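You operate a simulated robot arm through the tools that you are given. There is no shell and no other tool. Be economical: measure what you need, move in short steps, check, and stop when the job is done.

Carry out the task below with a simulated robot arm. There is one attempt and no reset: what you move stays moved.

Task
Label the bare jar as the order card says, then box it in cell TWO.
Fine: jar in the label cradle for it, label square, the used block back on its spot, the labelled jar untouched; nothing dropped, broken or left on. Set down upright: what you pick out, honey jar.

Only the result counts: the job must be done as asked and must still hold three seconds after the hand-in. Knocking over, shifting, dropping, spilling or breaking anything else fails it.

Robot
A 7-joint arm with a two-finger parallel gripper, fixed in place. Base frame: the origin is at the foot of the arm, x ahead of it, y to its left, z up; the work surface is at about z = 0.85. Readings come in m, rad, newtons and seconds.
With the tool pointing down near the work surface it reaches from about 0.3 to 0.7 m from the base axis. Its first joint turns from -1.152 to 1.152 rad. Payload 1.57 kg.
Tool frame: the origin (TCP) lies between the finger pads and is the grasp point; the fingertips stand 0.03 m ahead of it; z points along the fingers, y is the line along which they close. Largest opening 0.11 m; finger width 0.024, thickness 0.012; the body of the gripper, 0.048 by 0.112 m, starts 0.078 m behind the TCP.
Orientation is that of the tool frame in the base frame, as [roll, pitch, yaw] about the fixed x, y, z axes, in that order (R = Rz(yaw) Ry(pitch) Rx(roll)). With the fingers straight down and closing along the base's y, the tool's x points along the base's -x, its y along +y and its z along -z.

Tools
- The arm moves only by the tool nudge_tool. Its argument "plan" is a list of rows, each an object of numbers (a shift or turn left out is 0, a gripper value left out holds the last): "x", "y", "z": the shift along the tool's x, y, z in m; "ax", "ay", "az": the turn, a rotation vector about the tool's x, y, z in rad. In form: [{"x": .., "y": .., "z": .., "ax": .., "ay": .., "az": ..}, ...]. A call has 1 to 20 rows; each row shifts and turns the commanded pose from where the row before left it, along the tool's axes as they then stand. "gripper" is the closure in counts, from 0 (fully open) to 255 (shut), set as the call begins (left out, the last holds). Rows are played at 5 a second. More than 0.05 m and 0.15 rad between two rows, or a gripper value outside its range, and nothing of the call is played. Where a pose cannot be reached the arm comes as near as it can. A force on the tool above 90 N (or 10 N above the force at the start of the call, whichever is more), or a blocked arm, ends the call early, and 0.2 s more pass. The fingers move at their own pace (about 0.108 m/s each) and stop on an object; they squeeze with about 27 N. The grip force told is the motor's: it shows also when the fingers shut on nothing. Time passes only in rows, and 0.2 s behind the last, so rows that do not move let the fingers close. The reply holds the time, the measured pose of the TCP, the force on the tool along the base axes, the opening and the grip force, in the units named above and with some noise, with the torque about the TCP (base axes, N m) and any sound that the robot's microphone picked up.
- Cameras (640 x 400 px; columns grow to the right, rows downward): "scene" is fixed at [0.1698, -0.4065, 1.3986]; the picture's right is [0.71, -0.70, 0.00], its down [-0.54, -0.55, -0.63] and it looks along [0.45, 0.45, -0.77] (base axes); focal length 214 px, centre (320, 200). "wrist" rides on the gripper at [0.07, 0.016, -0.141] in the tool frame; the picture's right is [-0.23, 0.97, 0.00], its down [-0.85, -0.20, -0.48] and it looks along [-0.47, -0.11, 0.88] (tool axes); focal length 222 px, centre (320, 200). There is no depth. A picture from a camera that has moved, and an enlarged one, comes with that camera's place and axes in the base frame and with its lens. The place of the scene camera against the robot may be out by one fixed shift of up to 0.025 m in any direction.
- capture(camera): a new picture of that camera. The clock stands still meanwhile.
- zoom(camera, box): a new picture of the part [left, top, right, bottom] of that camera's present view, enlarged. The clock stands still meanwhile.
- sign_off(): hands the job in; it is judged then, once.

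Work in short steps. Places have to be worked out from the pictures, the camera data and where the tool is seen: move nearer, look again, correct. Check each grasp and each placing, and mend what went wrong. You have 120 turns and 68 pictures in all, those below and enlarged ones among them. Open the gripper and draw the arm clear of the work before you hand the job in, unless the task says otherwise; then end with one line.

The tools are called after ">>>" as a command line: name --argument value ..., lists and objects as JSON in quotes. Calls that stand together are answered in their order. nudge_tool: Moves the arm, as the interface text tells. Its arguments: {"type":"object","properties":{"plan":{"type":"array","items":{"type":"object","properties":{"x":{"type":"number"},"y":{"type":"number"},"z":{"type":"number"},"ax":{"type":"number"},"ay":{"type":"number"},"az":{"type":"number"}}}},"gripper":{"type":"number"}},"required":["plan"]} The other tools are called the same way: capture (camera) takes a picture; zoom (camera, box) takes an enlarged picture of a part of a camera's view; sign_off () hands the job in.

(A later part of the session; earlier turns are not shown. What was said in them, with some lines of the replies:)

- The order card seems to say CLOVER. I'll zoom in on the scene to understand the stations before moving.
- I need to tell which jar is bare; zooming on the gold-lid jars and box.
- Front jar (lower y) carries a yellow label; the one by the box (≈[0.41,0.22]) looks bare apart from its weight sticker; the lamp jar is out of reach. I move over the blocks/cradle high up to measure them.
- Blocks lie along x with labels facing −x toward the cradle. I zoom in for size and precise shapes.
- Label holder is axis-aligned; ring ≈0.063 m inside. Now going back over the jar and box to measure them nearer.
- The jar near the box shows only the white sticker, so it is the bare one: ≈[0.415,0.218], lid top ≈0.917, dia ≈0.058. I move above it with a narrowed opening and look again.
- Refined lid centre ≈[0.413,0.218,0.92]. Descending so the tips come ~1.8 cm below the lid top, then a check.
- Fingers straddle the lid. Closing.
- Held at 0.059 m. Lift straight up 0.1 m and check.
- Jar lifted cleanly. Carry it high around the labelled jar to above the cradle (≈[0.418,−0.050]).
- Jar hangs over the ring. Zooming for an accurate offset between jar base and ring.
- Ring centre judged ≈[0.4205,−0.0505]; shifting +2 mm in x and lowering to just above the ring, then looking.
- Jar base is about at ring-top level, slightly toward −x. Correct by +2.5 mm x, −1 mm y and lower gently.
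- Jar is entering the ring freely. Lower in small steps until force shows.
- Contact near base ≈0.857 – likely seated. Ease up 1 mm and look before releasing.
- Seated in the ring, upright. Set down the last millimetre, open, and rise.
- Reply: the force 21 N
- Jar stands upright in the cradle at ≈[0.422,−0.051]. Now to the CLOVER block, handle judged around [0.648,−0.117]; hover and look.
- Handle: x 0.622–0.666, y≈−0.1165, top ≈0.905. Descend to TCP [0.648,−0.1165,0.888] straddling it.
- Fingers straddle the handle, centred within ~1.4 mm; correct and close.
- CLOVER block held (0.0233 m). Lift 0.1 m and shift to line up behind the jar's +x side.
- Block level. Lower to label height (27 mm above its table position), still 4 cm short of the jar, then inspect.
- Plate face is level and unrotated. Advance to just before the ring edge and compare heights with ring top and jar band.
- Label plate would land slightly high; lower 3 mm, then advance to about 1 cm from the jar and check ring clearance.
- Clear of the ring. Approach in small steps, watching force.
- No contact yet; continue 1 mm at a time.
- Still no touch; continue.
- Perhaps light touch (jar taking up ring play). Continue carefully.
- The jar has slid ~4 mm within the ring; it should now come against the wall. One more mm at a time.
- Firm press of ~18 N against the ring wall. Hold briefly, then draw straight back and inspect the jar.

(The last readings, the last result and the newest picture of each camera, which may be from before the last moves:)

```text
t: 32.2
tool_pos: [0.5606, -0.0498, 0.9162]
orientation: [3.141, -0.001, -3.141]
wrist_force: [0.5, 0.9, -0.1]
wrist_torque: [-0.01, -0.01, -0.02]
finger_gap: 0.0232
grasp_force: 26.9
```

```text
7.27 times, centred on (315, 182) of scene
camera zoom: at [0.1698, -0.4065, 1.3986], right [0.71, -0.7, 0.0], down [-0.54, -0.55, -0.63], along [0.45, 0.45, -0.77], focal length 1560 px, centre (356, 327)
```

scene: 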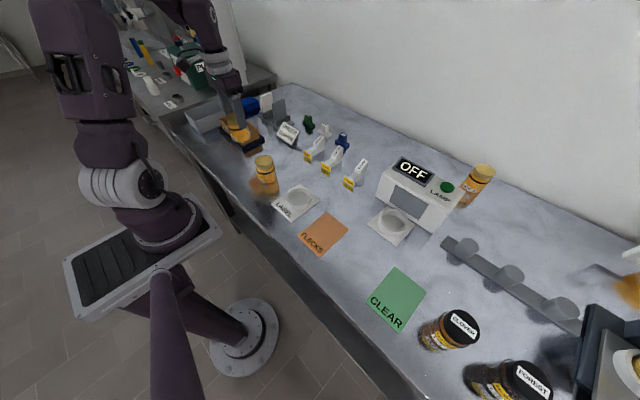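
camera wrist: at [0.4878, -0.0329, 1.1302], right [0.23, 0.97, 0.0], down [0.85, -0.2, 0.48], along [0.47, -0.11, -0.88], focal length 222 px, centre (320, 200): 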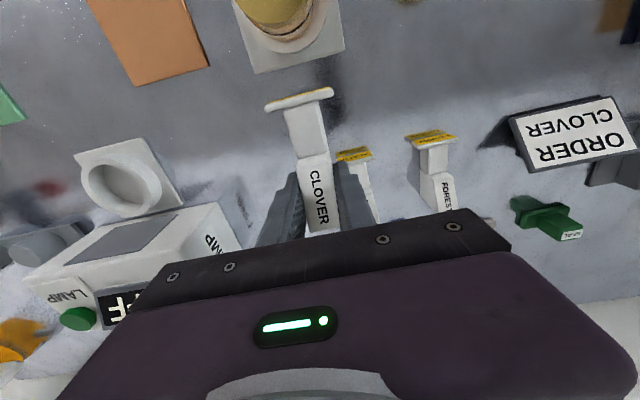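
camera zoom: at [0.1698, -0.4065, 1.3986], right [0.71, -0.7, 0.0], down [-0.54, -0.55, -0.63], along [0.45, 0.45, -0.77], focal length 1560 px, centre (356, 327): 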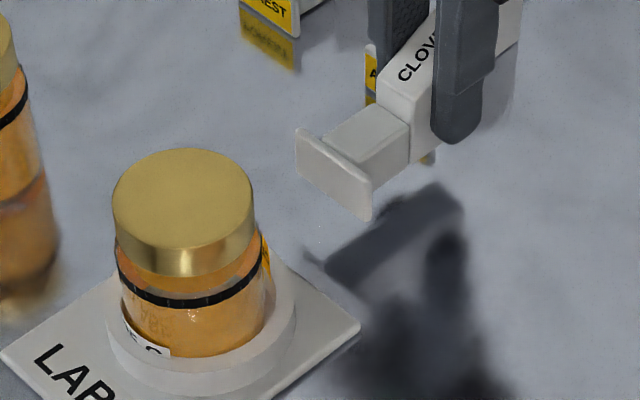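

CLOVER label has transferred to the jar. Return the block: up, back over its spot, and down close to the table.

>>> nudge_tool --plan '[{"z": -0.038}, {"z": -0.038}, {"x": -0.03, "y": -0.022}, {"x": -0.03, "y": -0.022}, {"x": -0.029, "y": -0.021}, {}, {"z": 0.04}, {"z": 0.035}, {"z": 0.018}, {}]'

>>> zoom --camera "scene" --box '[310, 140, 390, 190]'

```text
t: 34.4
tool_pos: [0.6505, -0.1166, 0.8991]
orientation: [3.141, 0.001, 3.141]
wrist_force: [-0.3, 0.4, -0.3]
wrist_torque: [0.03, 0.02, -0.01]
finger_gap: 0.023
grasp_force: 26.9
```

```text
8.00 times, centred on (350, 165) of scene
camera zoom: at [0.1698, -0.4065, 1.3986], right [0.71, -0.7, 0.0], down [-0.54, -0.55, -0.63], along [0.45, 0.45, -0.77], focal length 1716 px, centre (80, 480)
```

zoom: 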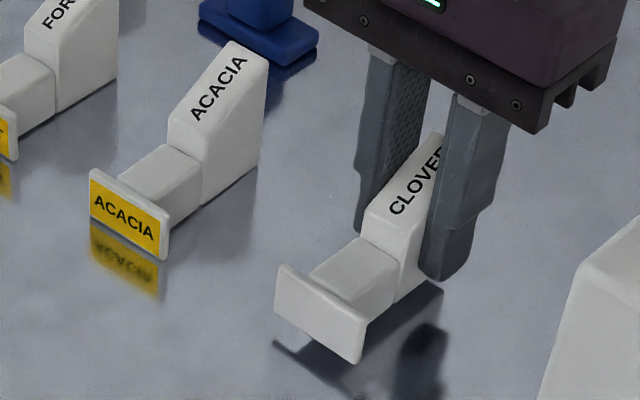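

Block seems ~2–3 mm toward +x versus original (slipped a bit while pressing). Lower nearly to the table and compare again.

>>> nudge_tool --plan '[{"z": 0.005}, {"z": 0.001}, {}]'

>>> zoom --camera "scene" --box '[310, 140, 390, 190]'

>>> zoom --camera "wrist" --box '[240, 50, 400, 250]'

```text
t: 35.2
tool_pos: [0.6492, -0.1162, 0.8915]
orientation: [3.141, 0.0, -3.14]
wrist_force: [0.6, 0.0, -0.1]
wrist_torque: [0.0, 0.0, 0.0]
finger_gap: 0.0232
grasp_force: 26.6
```

```text
8.00 times, centred on (350, 165) of scene
camera zoom: at [0.1698, -0.4065, 1.3986], right [0.71, -0.7, 0.0], down [-0.54, -0.55, -0.63], along [0.45, 0.45, -0.77], focal length 1716 px, centre (80, 480)
```

zoom: 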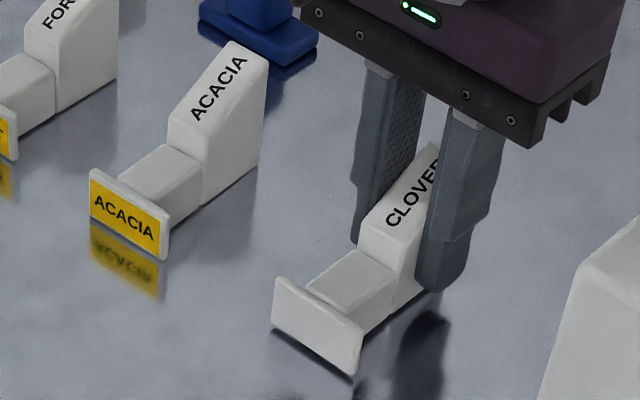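

```text
2.00 times, centred on (320, 150) of wrist
camera zoom: at [0.5786, -0.1, 1.0322], right [0.23, 0.97, 0.0], down [0.85, -0.2, 0.48], along [0.47, -0.11, -0.88], focal length 444 px, centre (320, 300)
```

zoom: 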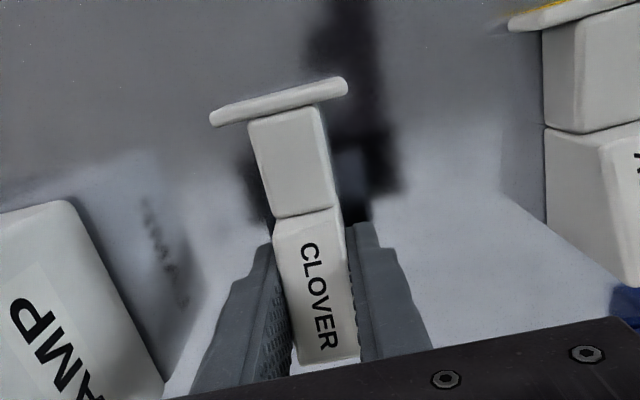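

Wrist view matches the grasp view – no slip; block is ~1–2 mm above its original spot. Lower until contact.

>>> nudge_tool --plan '[{"z": 0.001}, {}]'

>>> nudge_tool --plan '[{"z": 0.001}, {}]'

```text
t: 35.8
tool_pos: [0.6499, -0.1153, 0.8911]
orientation: [-3.139, -0.001, -3.141]
wrist_force: [0.2, -0.9, -1.2]
wrist_torque: [0.0, 0.0, -0.02]
finger_gap: 0.0235
grasp_force: 27.3
```

```text
t: 36.4
tool_pos: [0.6493, -0.1157, 0.8904]
orientation: [3.142, 0.001, 3.142]
wrist_force: [0.1, 0.4, -0.4]
wrist_torque: [0.01, 0.01, -0.03]
finger_gap: 0.023
grasp_force: 27.4
```

>>> nudge_tool --plan '[{"z": 0.001}, {}]'

```text
t: 37.0
tool_pos: [0.6505, -0.116, 0.8896]
orientation: [3.141, 0.001, -3.141]
wrist_force: [-4.4, 2.0, 16.2]
wrist_torque: [0.07, 0.71, 0.0]
finger_gap: 0.0235
grasp_force: 27.3
```

Contact: block stands on the table at its grasp pose. Ease half a millimetre, open partly and rise.

>>> nudge_tool --plan '[{"z": -0.0008}, {}]'

>>> nudge_tool --plan '[{}, {}, {}, {"z": -0.03}, {"z": -0.045}, {"z": -0.045}, {"z": -0.03}, {}]' --gripper 100

>>> zoom --camera "scene" --box '[310, 140, 390, 190]'

```text
t: 37.6
tool_pos: [0.6492, -0.1168, 0.8902]
orientation: [3.14, 0.0, 3.14]
wrist_force: [-0.4, 0.1, 4.2]
wrist_torque: [0.01, 0.01, 0.0]
finger_gap: 0.0232
grasp_force: 26.9
```

```text
t: 39.4
tool_pos: [0.6488, -0.1152, 1.0409]
orientation: [-3.141, 0.001, -3.141]
wrist_force: [0.9, 0.7, -0.3]
wrist_torque: [-0.01, 0.0, 0.04]
finger_gap: 0.0669
grasp_force: 0.1
```

```text
8.00 times, centred on (350, 165) of scene
camera zoom: at [0.1698, -0.4065, 1.3986], right [0.71, -0.7, 0.0], down [-0.54, -0.55, -0.63], along [0.45, 0.45, -0.77], focal length 1716 px, centre (80, 480)
```

zoom: 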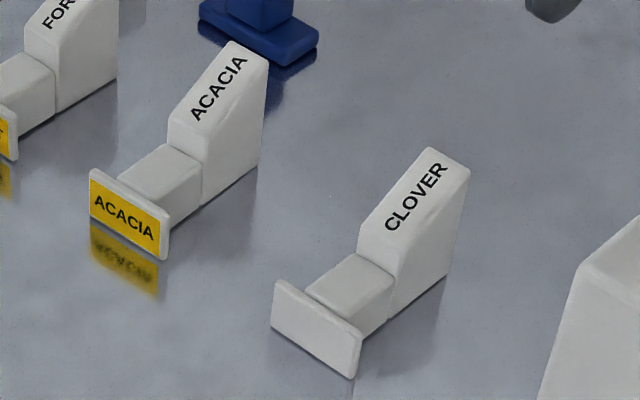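

Block is back on its spot. Return over the jar and look to find its new centre.

>>> nudge_tool --plan '[{"x": 0.0385, "y": 0.0108}, {"x": 0.0385, "y": 0.0108}, {"x": 0.0385, "y": 0.0108}, {"x": 0.0385, "y": 0.0108}, {"x": 0.0385, "y": 0.0108}, {"x": 0.0385, "y": 0.0108}, {}]' --gripper 60

>>> zoom --camera "wrist" --box '[240, 60, 400, 260]'

>>> zoom --camera "scene" --box '[200, 90, 330, 210]'

```text
t: 41.0
tool_pos: [0.419, -0.0505, 1.0397]
orientation: [-3.14, 0.001, 3.14]
wrist_force: [-0.4, 0.3, 0.7]
wrist_torque: [0.02, 0.02, 0.04]
finger_gap: 0.0844
grasp_force: 0.1
```

```text
2.00 times, centred on (320, 160) of wrist
camera zoom: at [0.348, -0.0349, 1.1791], right [0.23, 0.97, 0.0], down [0.85, -0.2, 0.48], along [0.47, -0.11, -0.88], focal length 444 px, centre (320, 280)
```

zoom: 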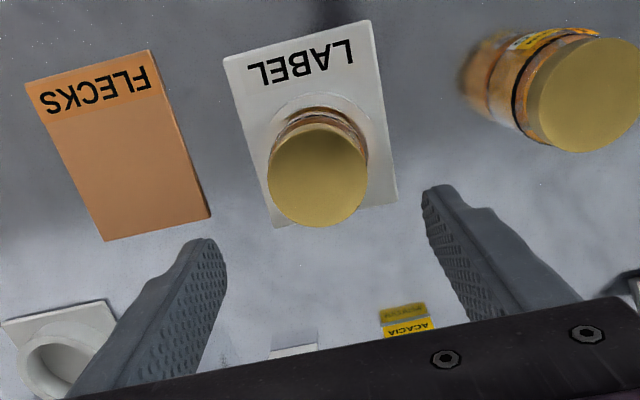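

```text
3.33 times, centred on (265, 150) of scene
camera zoom: at [0.1697, -0.4065, 1.3986], right [0.71, -0.7, 0.0], down [-0.54, -0.55, -0.63], along [0.45, 0.45, -0.77], focal length 715 px, centre (503, 367)
```

zoom: 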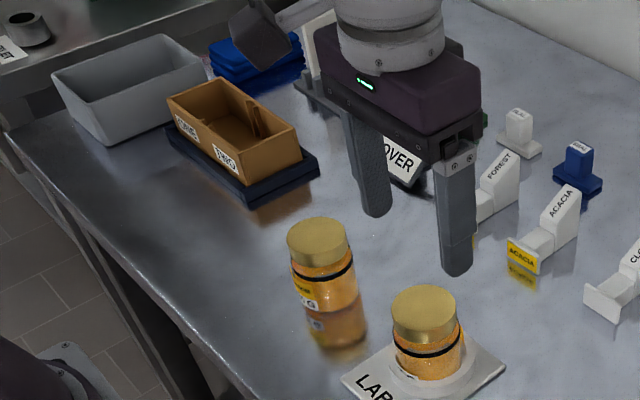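

Lid centre now ≈[0.416,−0.052]. Descend to TCP z≈0.942 (tips ~1.5 cm below lid top) and grip the lid.

>>> nudge_tool --plan '[{"x": 0.003, "y": -0.0015}, {"z": 0.04}, {"z": 0.04}, {"z": 0.018}, {}]'

>>> zoom --camera "wrist" --box '[240, 60, 400, 260]'

```text
t: 42.2
tool_pos: [0.4167, -0.0532, 0.9413]
orientation: [-3.141, 0.0, 3.141]
wrist_force: [0.5, -0.2, -0.2]
wrist_torque: [0.0, 0.01, -0.02]
finger_gap: 0.0842
grasp_force: 0.1
```

```text
2.00 times, centred on (320, 160) of wrist
camera zoom: at [0.3456, -0.0364, 1.0813], right [0.23, 0.97, 0.0], down [0.85, -0.2, 0.48], along [0.47, -0.11, -0.88], focal length 444 px, centre (320, 280)
```

zoom: 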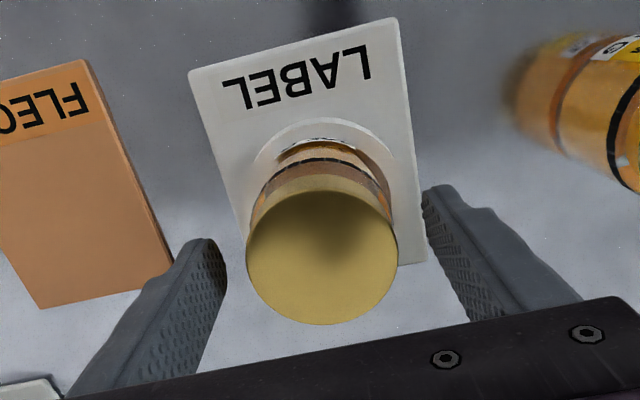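

Centred; lid top ≈15 mm below TCP. Close and check.

>>> nudge_tool --plan '[{}, {}, {}]' --gripper 255

>>> nudge_tool --plan '[{"z": -0.01}, {"z": -0.02}, {"z": -0.04}, {"z": -0.04}, {}]'

>>> zoom --camera "scene" --box '[250, 110, 350, 210]'

```text
t: 43.0
tool_pos: [0.4173, -0.0518, 0.9415]
orientation: [3.141, 0.004, -3.141]
wrist_force: [-2.7, 2.4, 38.3]
wrist_torque: [0.12, 0.08, 0.09]
finger_gap: 0.0562
grasp_force: 27.7
```

```text
t: 44.2
tool_pos: [0.4155, -0.0518, 1.0518]
orientation: [3.141, 0.0, 3.14]
wrist_force: [-0.8, 0.1, -3.1]
wrist_torque: [0.01, -0.04, -0.03]
finger_gap: 0.0538
grasp_force: 27.0
```

```text
4.00 times, centred on (300, 160) of scene
camera zoom: at [0.1698, -0.4065, 1.3986], right [0.71, -0.7, 0.0], down [-0.54, -0.55, -0.63], along [0.45, 0.45, -0.77], focal length 858 px, centre (400, 360)
```

zoom: 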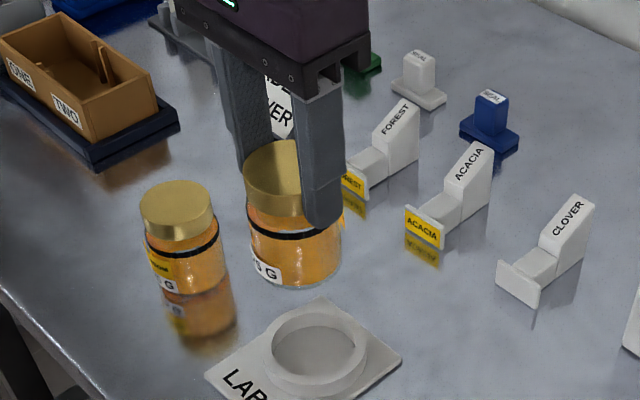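

Jar is held now by the lid (gap 0.054), upright. Carry it high past the labelled jar toward the box and look.

>>> nudge_tool --plan '[{"z": -0.025}, {"x": -0.02, "y": 0.04}, {"x": -0.02, "y": 0.04}, {"x": -0.02, "y": 0.04}, {"y": 0.045}, {"y": 0.045}, {"y": 0.045}, {"y": 0.03}, {}]'

>>> capture --camera "wrist"

>>> zoom --camera "scene" --box '[200, 70, 290, 160]'

```text
t: 46.2
tool_pos: [0.4757, 0.2335, 1.078]
orientation: [3.141, 0.0, 3.139]
wrist_force: [0.2, -0.8, -2.6]
wrist_torque: [-0.01, 0.0, -0.01]
finger_gap: 0.0535
grasp_force: 27.1
```

```text
15 pictures are left
camera wrist: at [0.4046, 0.2494, 1.2172], right [0.23, 0.97, 0.0], down [0.85, -0.2, 0.48], along [0.47, -0.11, -0.88], focal length 222 px, centre (320, 200)
```

wrist: 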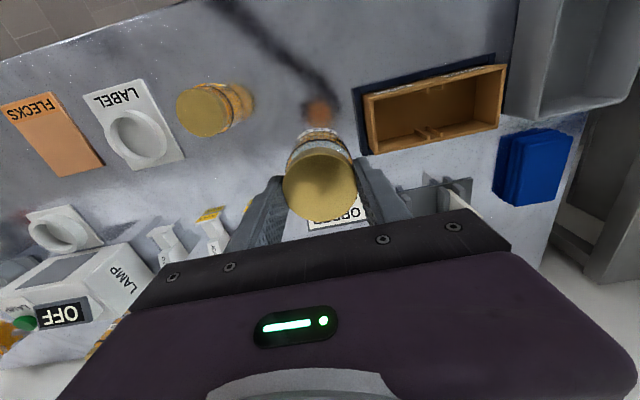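

```text
4.44 times, centred on (245, 115) of scene
camera zoom: at [0.1698, -0.4065, 1.3986], right [0.71, -0.7, 0.0], down [-0.54, -0.55, -0.63], along [0.45, 0.45, -0.77], focal length 953 px, centre (653, 578)
```

zoom: 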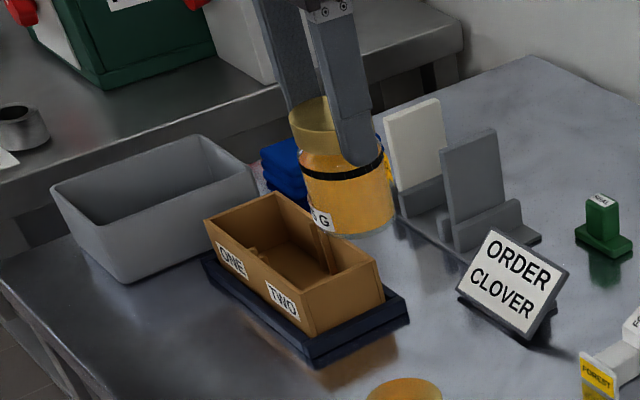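

Zoom into the box in the wrist view for precise corners and dividers.

>>> zoom --camera "wrist" --box '[350, 50, 510, 170]'

```text
3.33 times, centred on (430, 110) of wrist
camera zoom: at [0.4046, 0.2494, 1.2172], right [0.23, 0.97, 0.0], down [0.85, -0.2, 0.48], along [0.47, -0.11, -0.88], focal length 740 px, centre (-47, 500)
```

zoom: 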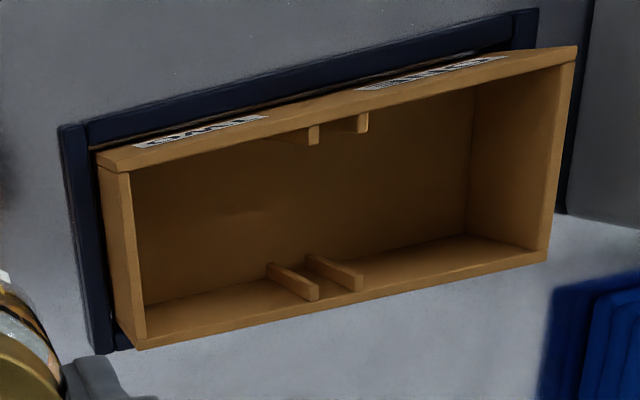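

Rim ≈0.902, box x 0.441–0.5195, cell TWO y≈0.308–0.378 → target [0.480,0.343]. Move above and lower to just over the rim.

>>> nudge_tool --plan '[{"x": -0.0043, "y": 0.0365}, {"y": 0.0365}, {"y": 0.0365}, {}, {"z": 0.035}, {"z": 0.035}, {}]'

>>> zoom --camera "scene" --box '[210, 85, 270, 155]'

>>> zoom --camera "wrist" --box '[260, 70, 420, 230]'

```text
t: 47.8
tool_pos: [0.48, 0.3429, 1.006]
orientation: [-3.142, -0.001, 3.14]
wrist_force: [-0.5, -0.9, -2.8]
wrist_torque: [0.03, -0.01, 0.02]
finger_gap: 0.0538
grasp_force: 26.7
```

```text
5.71 times, centred on (240, 120) of scene
camera zoom: at [0.1698, -0.4065, 1.3986], right [0.71, -0.7, 0.0], down [-0.54, -0.55, -0.63], along [0.45, 0.45, -0.77], focal length 1226 px, centre (777, 657)
```

zoom: 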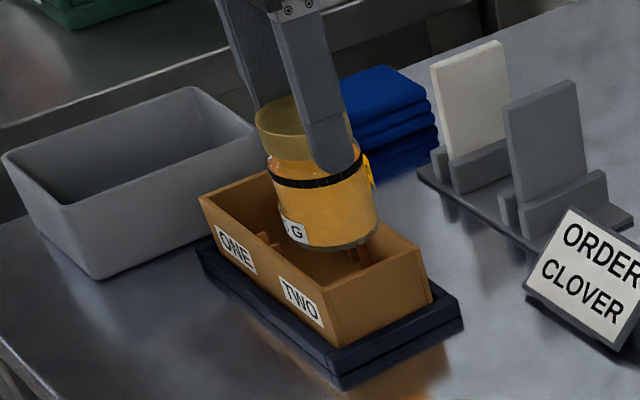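

```text
2.50 times, centred on (340, 150) of wrist
camera zoom: at [0.4084, 0.3585, 1.1464], right [0.23, 0.97, 0.0], down [0.85, -0.2, 0.48], along [0.47, -0.11, -0.88], focal length 555 px, centre (270, 325)
```

zoom: 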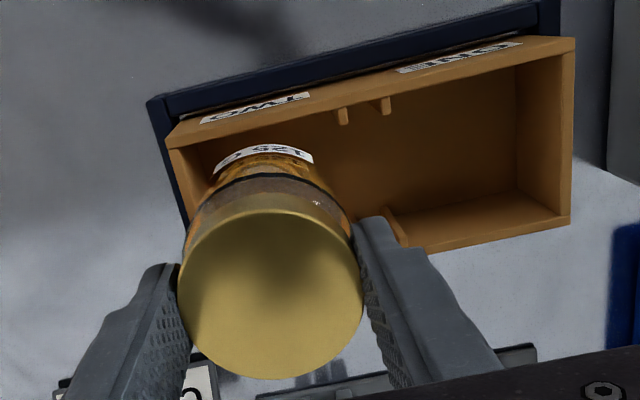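

Projected base lines up with cell TWO's centre. Lower 3 cm into the cell and check force and picture.

>>> nudge_tool --plan '[{"z": 0.012}, {"z": 0.01}, {"z": 0.008}, {}]'

>>> zoom --camera "scene" --box '[210, 85, 270, 155]'

>>> zoom --camera "wrist" --box '[260, 70, 420, 230]'

```text
t: 48.8
tool_pos: [0.4792, 0.3418, 0.9753]
orientation: [3.141, -0.001, -3.14]
wrist_force: [0.2, 0.7, -2.2]
wrist_torque: [-0.01, 0.0, 0.0]
finger_gap: 0.0537
grasp_force: 27.5
```

```text
5.71 times, centred on (240, 120) of scene
camera zoom: at [0.1698, -0.4065, 1.3986], right [0.71, -0.7, 0.0], down [-0.54, -0.55, -0.63], along [0.45, 0.45, -0.77], focal length 1226 px, centre (777, 657)
```

zoom: 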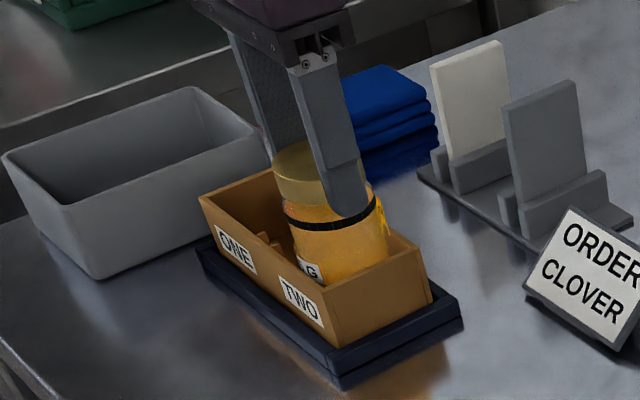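

```text
2.50 times, centred on (340, 150) of wrist
camera zoom: at [0.4088, 0.3574, 1.1165], right [0.23, 0.97, 0.0], down [0.85, -0.2, 0.48], along [0.47, -0.11, -0.88], focal length 555 px, centre (270, 325)
```

zoom: 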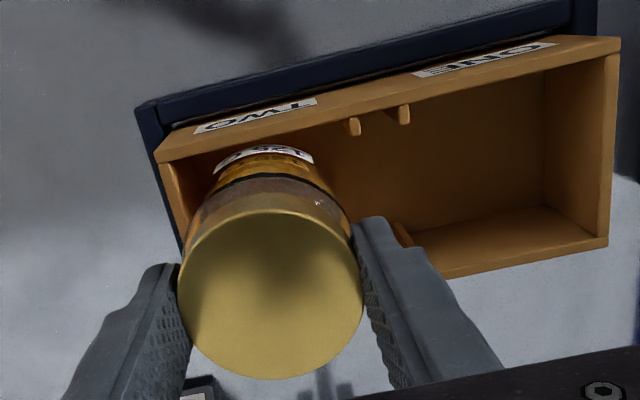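

Inside the cell without contact. Continue lowering gently.

>>> nudge_tool --plan '[{"z": 0.008}, {"z": 0.008}, {"z": 0.004}, {}]'

>>> nudge_tool --plan '[{"z": 0.003}, {"z": 0.003}, {}]'

```text
t: 49.8
tool_pos: [0.479, 0.3415, 0.9562]
orientation: [3.141, 0.0, -3.141]
wrist_force: [0.9, -0.8, -2.5]
wrist_torque: [-0.01, 0.02, -0.03]
finger_gap: 0.0539
grasp_force: 27.0
```

```text
t: 50.6
tool_pos: [0.4789, 0.3427, 0.9499]
orientation: [3.141, 0.0, 3.141]
wrist_force: [0.8, -1.0, -2.2]
wrist_torque: [0.01, -0.03, 0.02]
finger_gap: 0.0537
grasp_force: 26.4
```

Still free; take a look before the last millimetres.

>>> nudge_tool --plan '[{"z": 0.002}, {"z": 0.001}, {}]'

>>> zoom --camera "scene" --box '[220, 95, 270, 150]'

```text
t: 51.4
tool_pos: [0.48, 0.3423, 0.9456]
orientation: [3.142, 0.001, 3.141]
wrist_force: [-0.4, -0.1, -3.4]
wrist_torque: [0.02, 0.01, 0.01]
finger_gap: 0.0542
grasp_force: 27.1
```

```text
7.27 times, centred on (245, 122) of scene
camera zoom: at [0.1698, -0.4065, 1.3986], right [0.71, -0.7, 0.0], down [-0.54, -0.55, -0.63], along [0.45, 0.45, -0.77], focal length 1560 px, centre (866, 764)
```

zoom: 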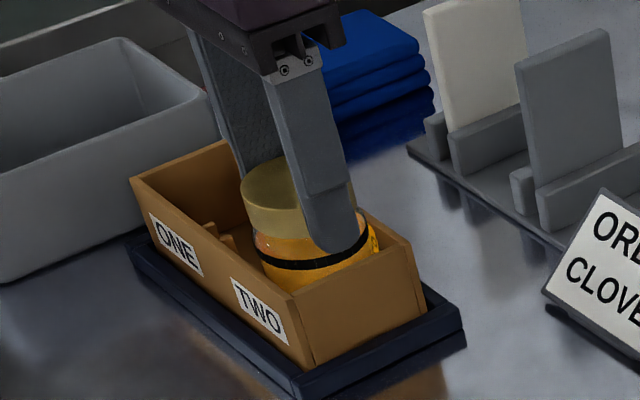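

Finger is above the rim. Continue 1–2 mm at a time to floor contact.

>>> nudge_tool --plan '[{"z": 0.001}, {"z": 0.001}, {}]'

>>> nudge_tool --plan '[{"z": 0.001}, {}]'

>>> nudge_tool --plan '[{"z": 0.001}, {}]'

```text
t: 52.2
tool_pos: [0.4805, 0.3436, 0.9454]
orientation: [3.14, 0.0, 3.14]
wrist_force: [0.0, 0.3, -2.7]
wrist_torque: [-0.02, -0.01, 0.01]
finger_gap: 0.0541
grasp_force: 26.7
```

```text
t: 52.8
tool_pos: [0.4799, 0.3428, 0.9437]
orientation: [3.141, 0.001, 3.14]
wrist_force: [-0.9, 0.6, -2.7]
wrist_torque: [-0.01, -0.01, -0.02]
finger_gap: 0.0539
grasp_force: 26.7
```

```text
t: 53.4
tool_pos: [0.4797, 0.3419, 0.9431]
orientation: [3.141, -0.001, -3.14]
wrist_force: [0.3, -0.1, -2.4]
wrist_torque: [-0.01, -0.02, 0.0]
finger_gap: 0.054
grasp_force: 27.4
```

>>> nudge_tool --plan '[{"z": 0.001}, {}]'

>>> nudge_tool --plan '[{"z": 0.001}, {}]'

```text
t: 54.0
tool_pos: [0.4798, 0.3423, 0.9421]
orientation: [3.141, -0.002, 3.141]
wrist_force: [-0.3, 0.1, 5.8]
wrist_torque: [-0.03, 0.23, -0.02]
finger_gap: 0.054
grasp_force: 27.1
```

```text
t: 54.6
tool_pos: [0.48, 0.3428, 0.9411]
orientation: [3.141, 0.0, -3.14]
wrist_force: [1.3, 1.5, 14.5]
wrist_torque: [-0.01, 0.19, 0.02]
finger_gap: 0.0536
grasp_force: 26.8
```

Floor contact at the expected height. Unload, open modestly, and check before rising.

>>> nudge_tool --plan '[{"z": -0.0012}, {}]'

>>> nudge_tool --plan '[{}, {}, {}]' --gripper 75

>>> zoom --camera "scene" --box '[220, 95, 270, 150]'

```text
t: 55.2
tool_pos: [0.4795, 0.3417, 0.9416]
orientation: [-3.141, -0.001, 3.141]
wrist_force: [1.4, 1.8, 1.8]
wrist_torque: [0.13, -0.01, 0.0]
finger_gap: 0.054
grasp_force: 27.1
```

```text
t: 56.0
tool_pos: [0.4793, 0.3421, 0.9421]
orientation: [3.14, 0.0, -3.141]
wrist_force: [-0.8, 0.5, 1.1]
wrist_torque: [-0.02, -0.01, -0.01]
finger_gap: 0.0779
grasp_force: 0.0
```

```text
7.27 times, centred on (245, 122) of scene
camera zoom: at [0.1698, -0.4065, 1.3986], right [0.71, -0.7, 0.0], down [-0.54, -0.55, -0.63], along [0.45, 0.45, -0.77], focal length 1560 px, centre (866, 764)
```

zoom: 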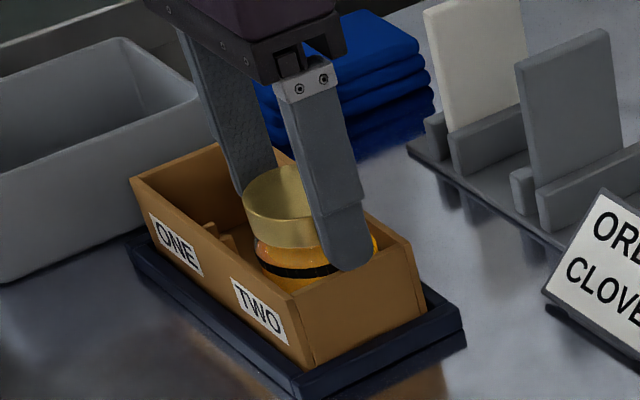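

Released; jar stays upright. Rise straight up and draw back clear, then a final look.

>>> nudge_tool --plan '[{"z": -0.02}, {"z": -0.04}, {"z": -0.045}, {"z": -0.045}, {"z": -0.03}, {"x": 0.03, "y": -0.03}, {"x": 0.03, "y": -0.03}, {}]'

>>> capture --camera "scene"

>>> capture --camera "wrist"

>>> zoom --camera "scene" --box '[210, 85, 300, 215]'

```text
t: 57.8
tool_pos: [0.4212, 0.2817, 1.1222]
orientation: [3.141, 0.0, -3.141]
wrist_force: [-1.0, 0.1, -0.8]
wrist_torque: [0.03, 0.02, 0.01]
finger_gap: 0.0778
grasp_force: 0.1
```

```text
6 pictures are left
```

scene: 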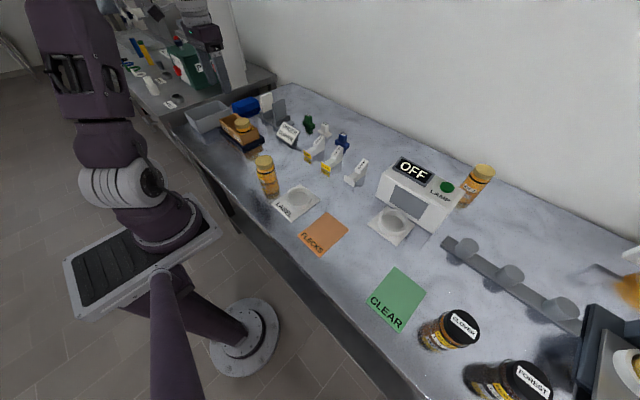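

```text
5 pictures are left
camera wrist: at [0.3499, 0.2967, 1.2633], right [0.23, 0.97, 0.0], down [0.85, -0.2, 0.48], along [0.47, -0.11, -0.88], focal length 222 px, centre (320, 200)
```

wrist: 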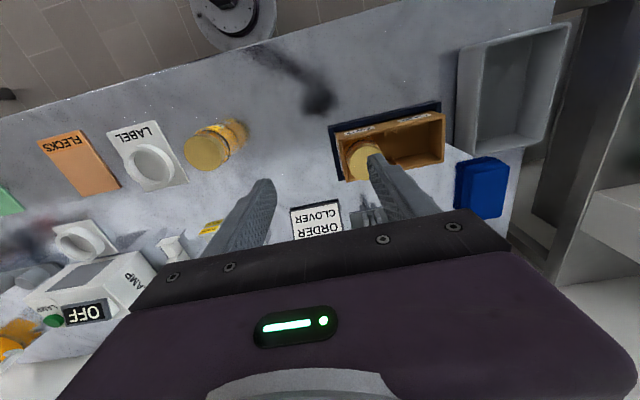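

```text
3.08 times, centred on (255, 150) of scene
camera zoom: at [0.1697, -0.4065, 1.3986], right [0.71, -0.7, 0.0], down [-0.54, -0.55, -0.63], along [0.45, 0.45, -0.77], focal length 660 px, centre (520, 354)
```

zoom: 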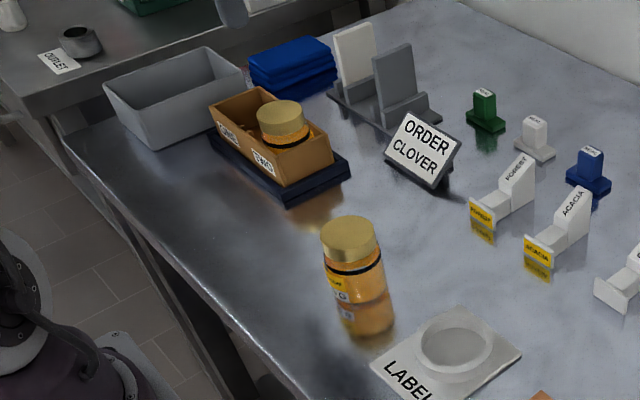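

The jar stands upright in cell TWO, the block is on its spot, the lamp is off and the arm is clear. I open the gripper fully and hand in.

>>> nudge_tool --plan '[{}, {}]' --gripper 0

>>> sign_off

```text
t: 58.4
tool_pos: [0.4217, 0.2816, 1.1232]
orientation: [-3.141, -0.002, 3.142]
wrist_force: [0.8, -0.5, 0.4]
wrist_torque: [0.03, 0.01, 0.01]
finger_gap: 0.1102
grasp_force: 0.1
```

```text
The job is handed in.
```

The bare jar got its CLOVER label in the cradle and stands upright in cell TWO; the block is back on its spot and the labelled jar was not touched, though I never saw the label face-on, so I inferred it is square from the level, centred press.
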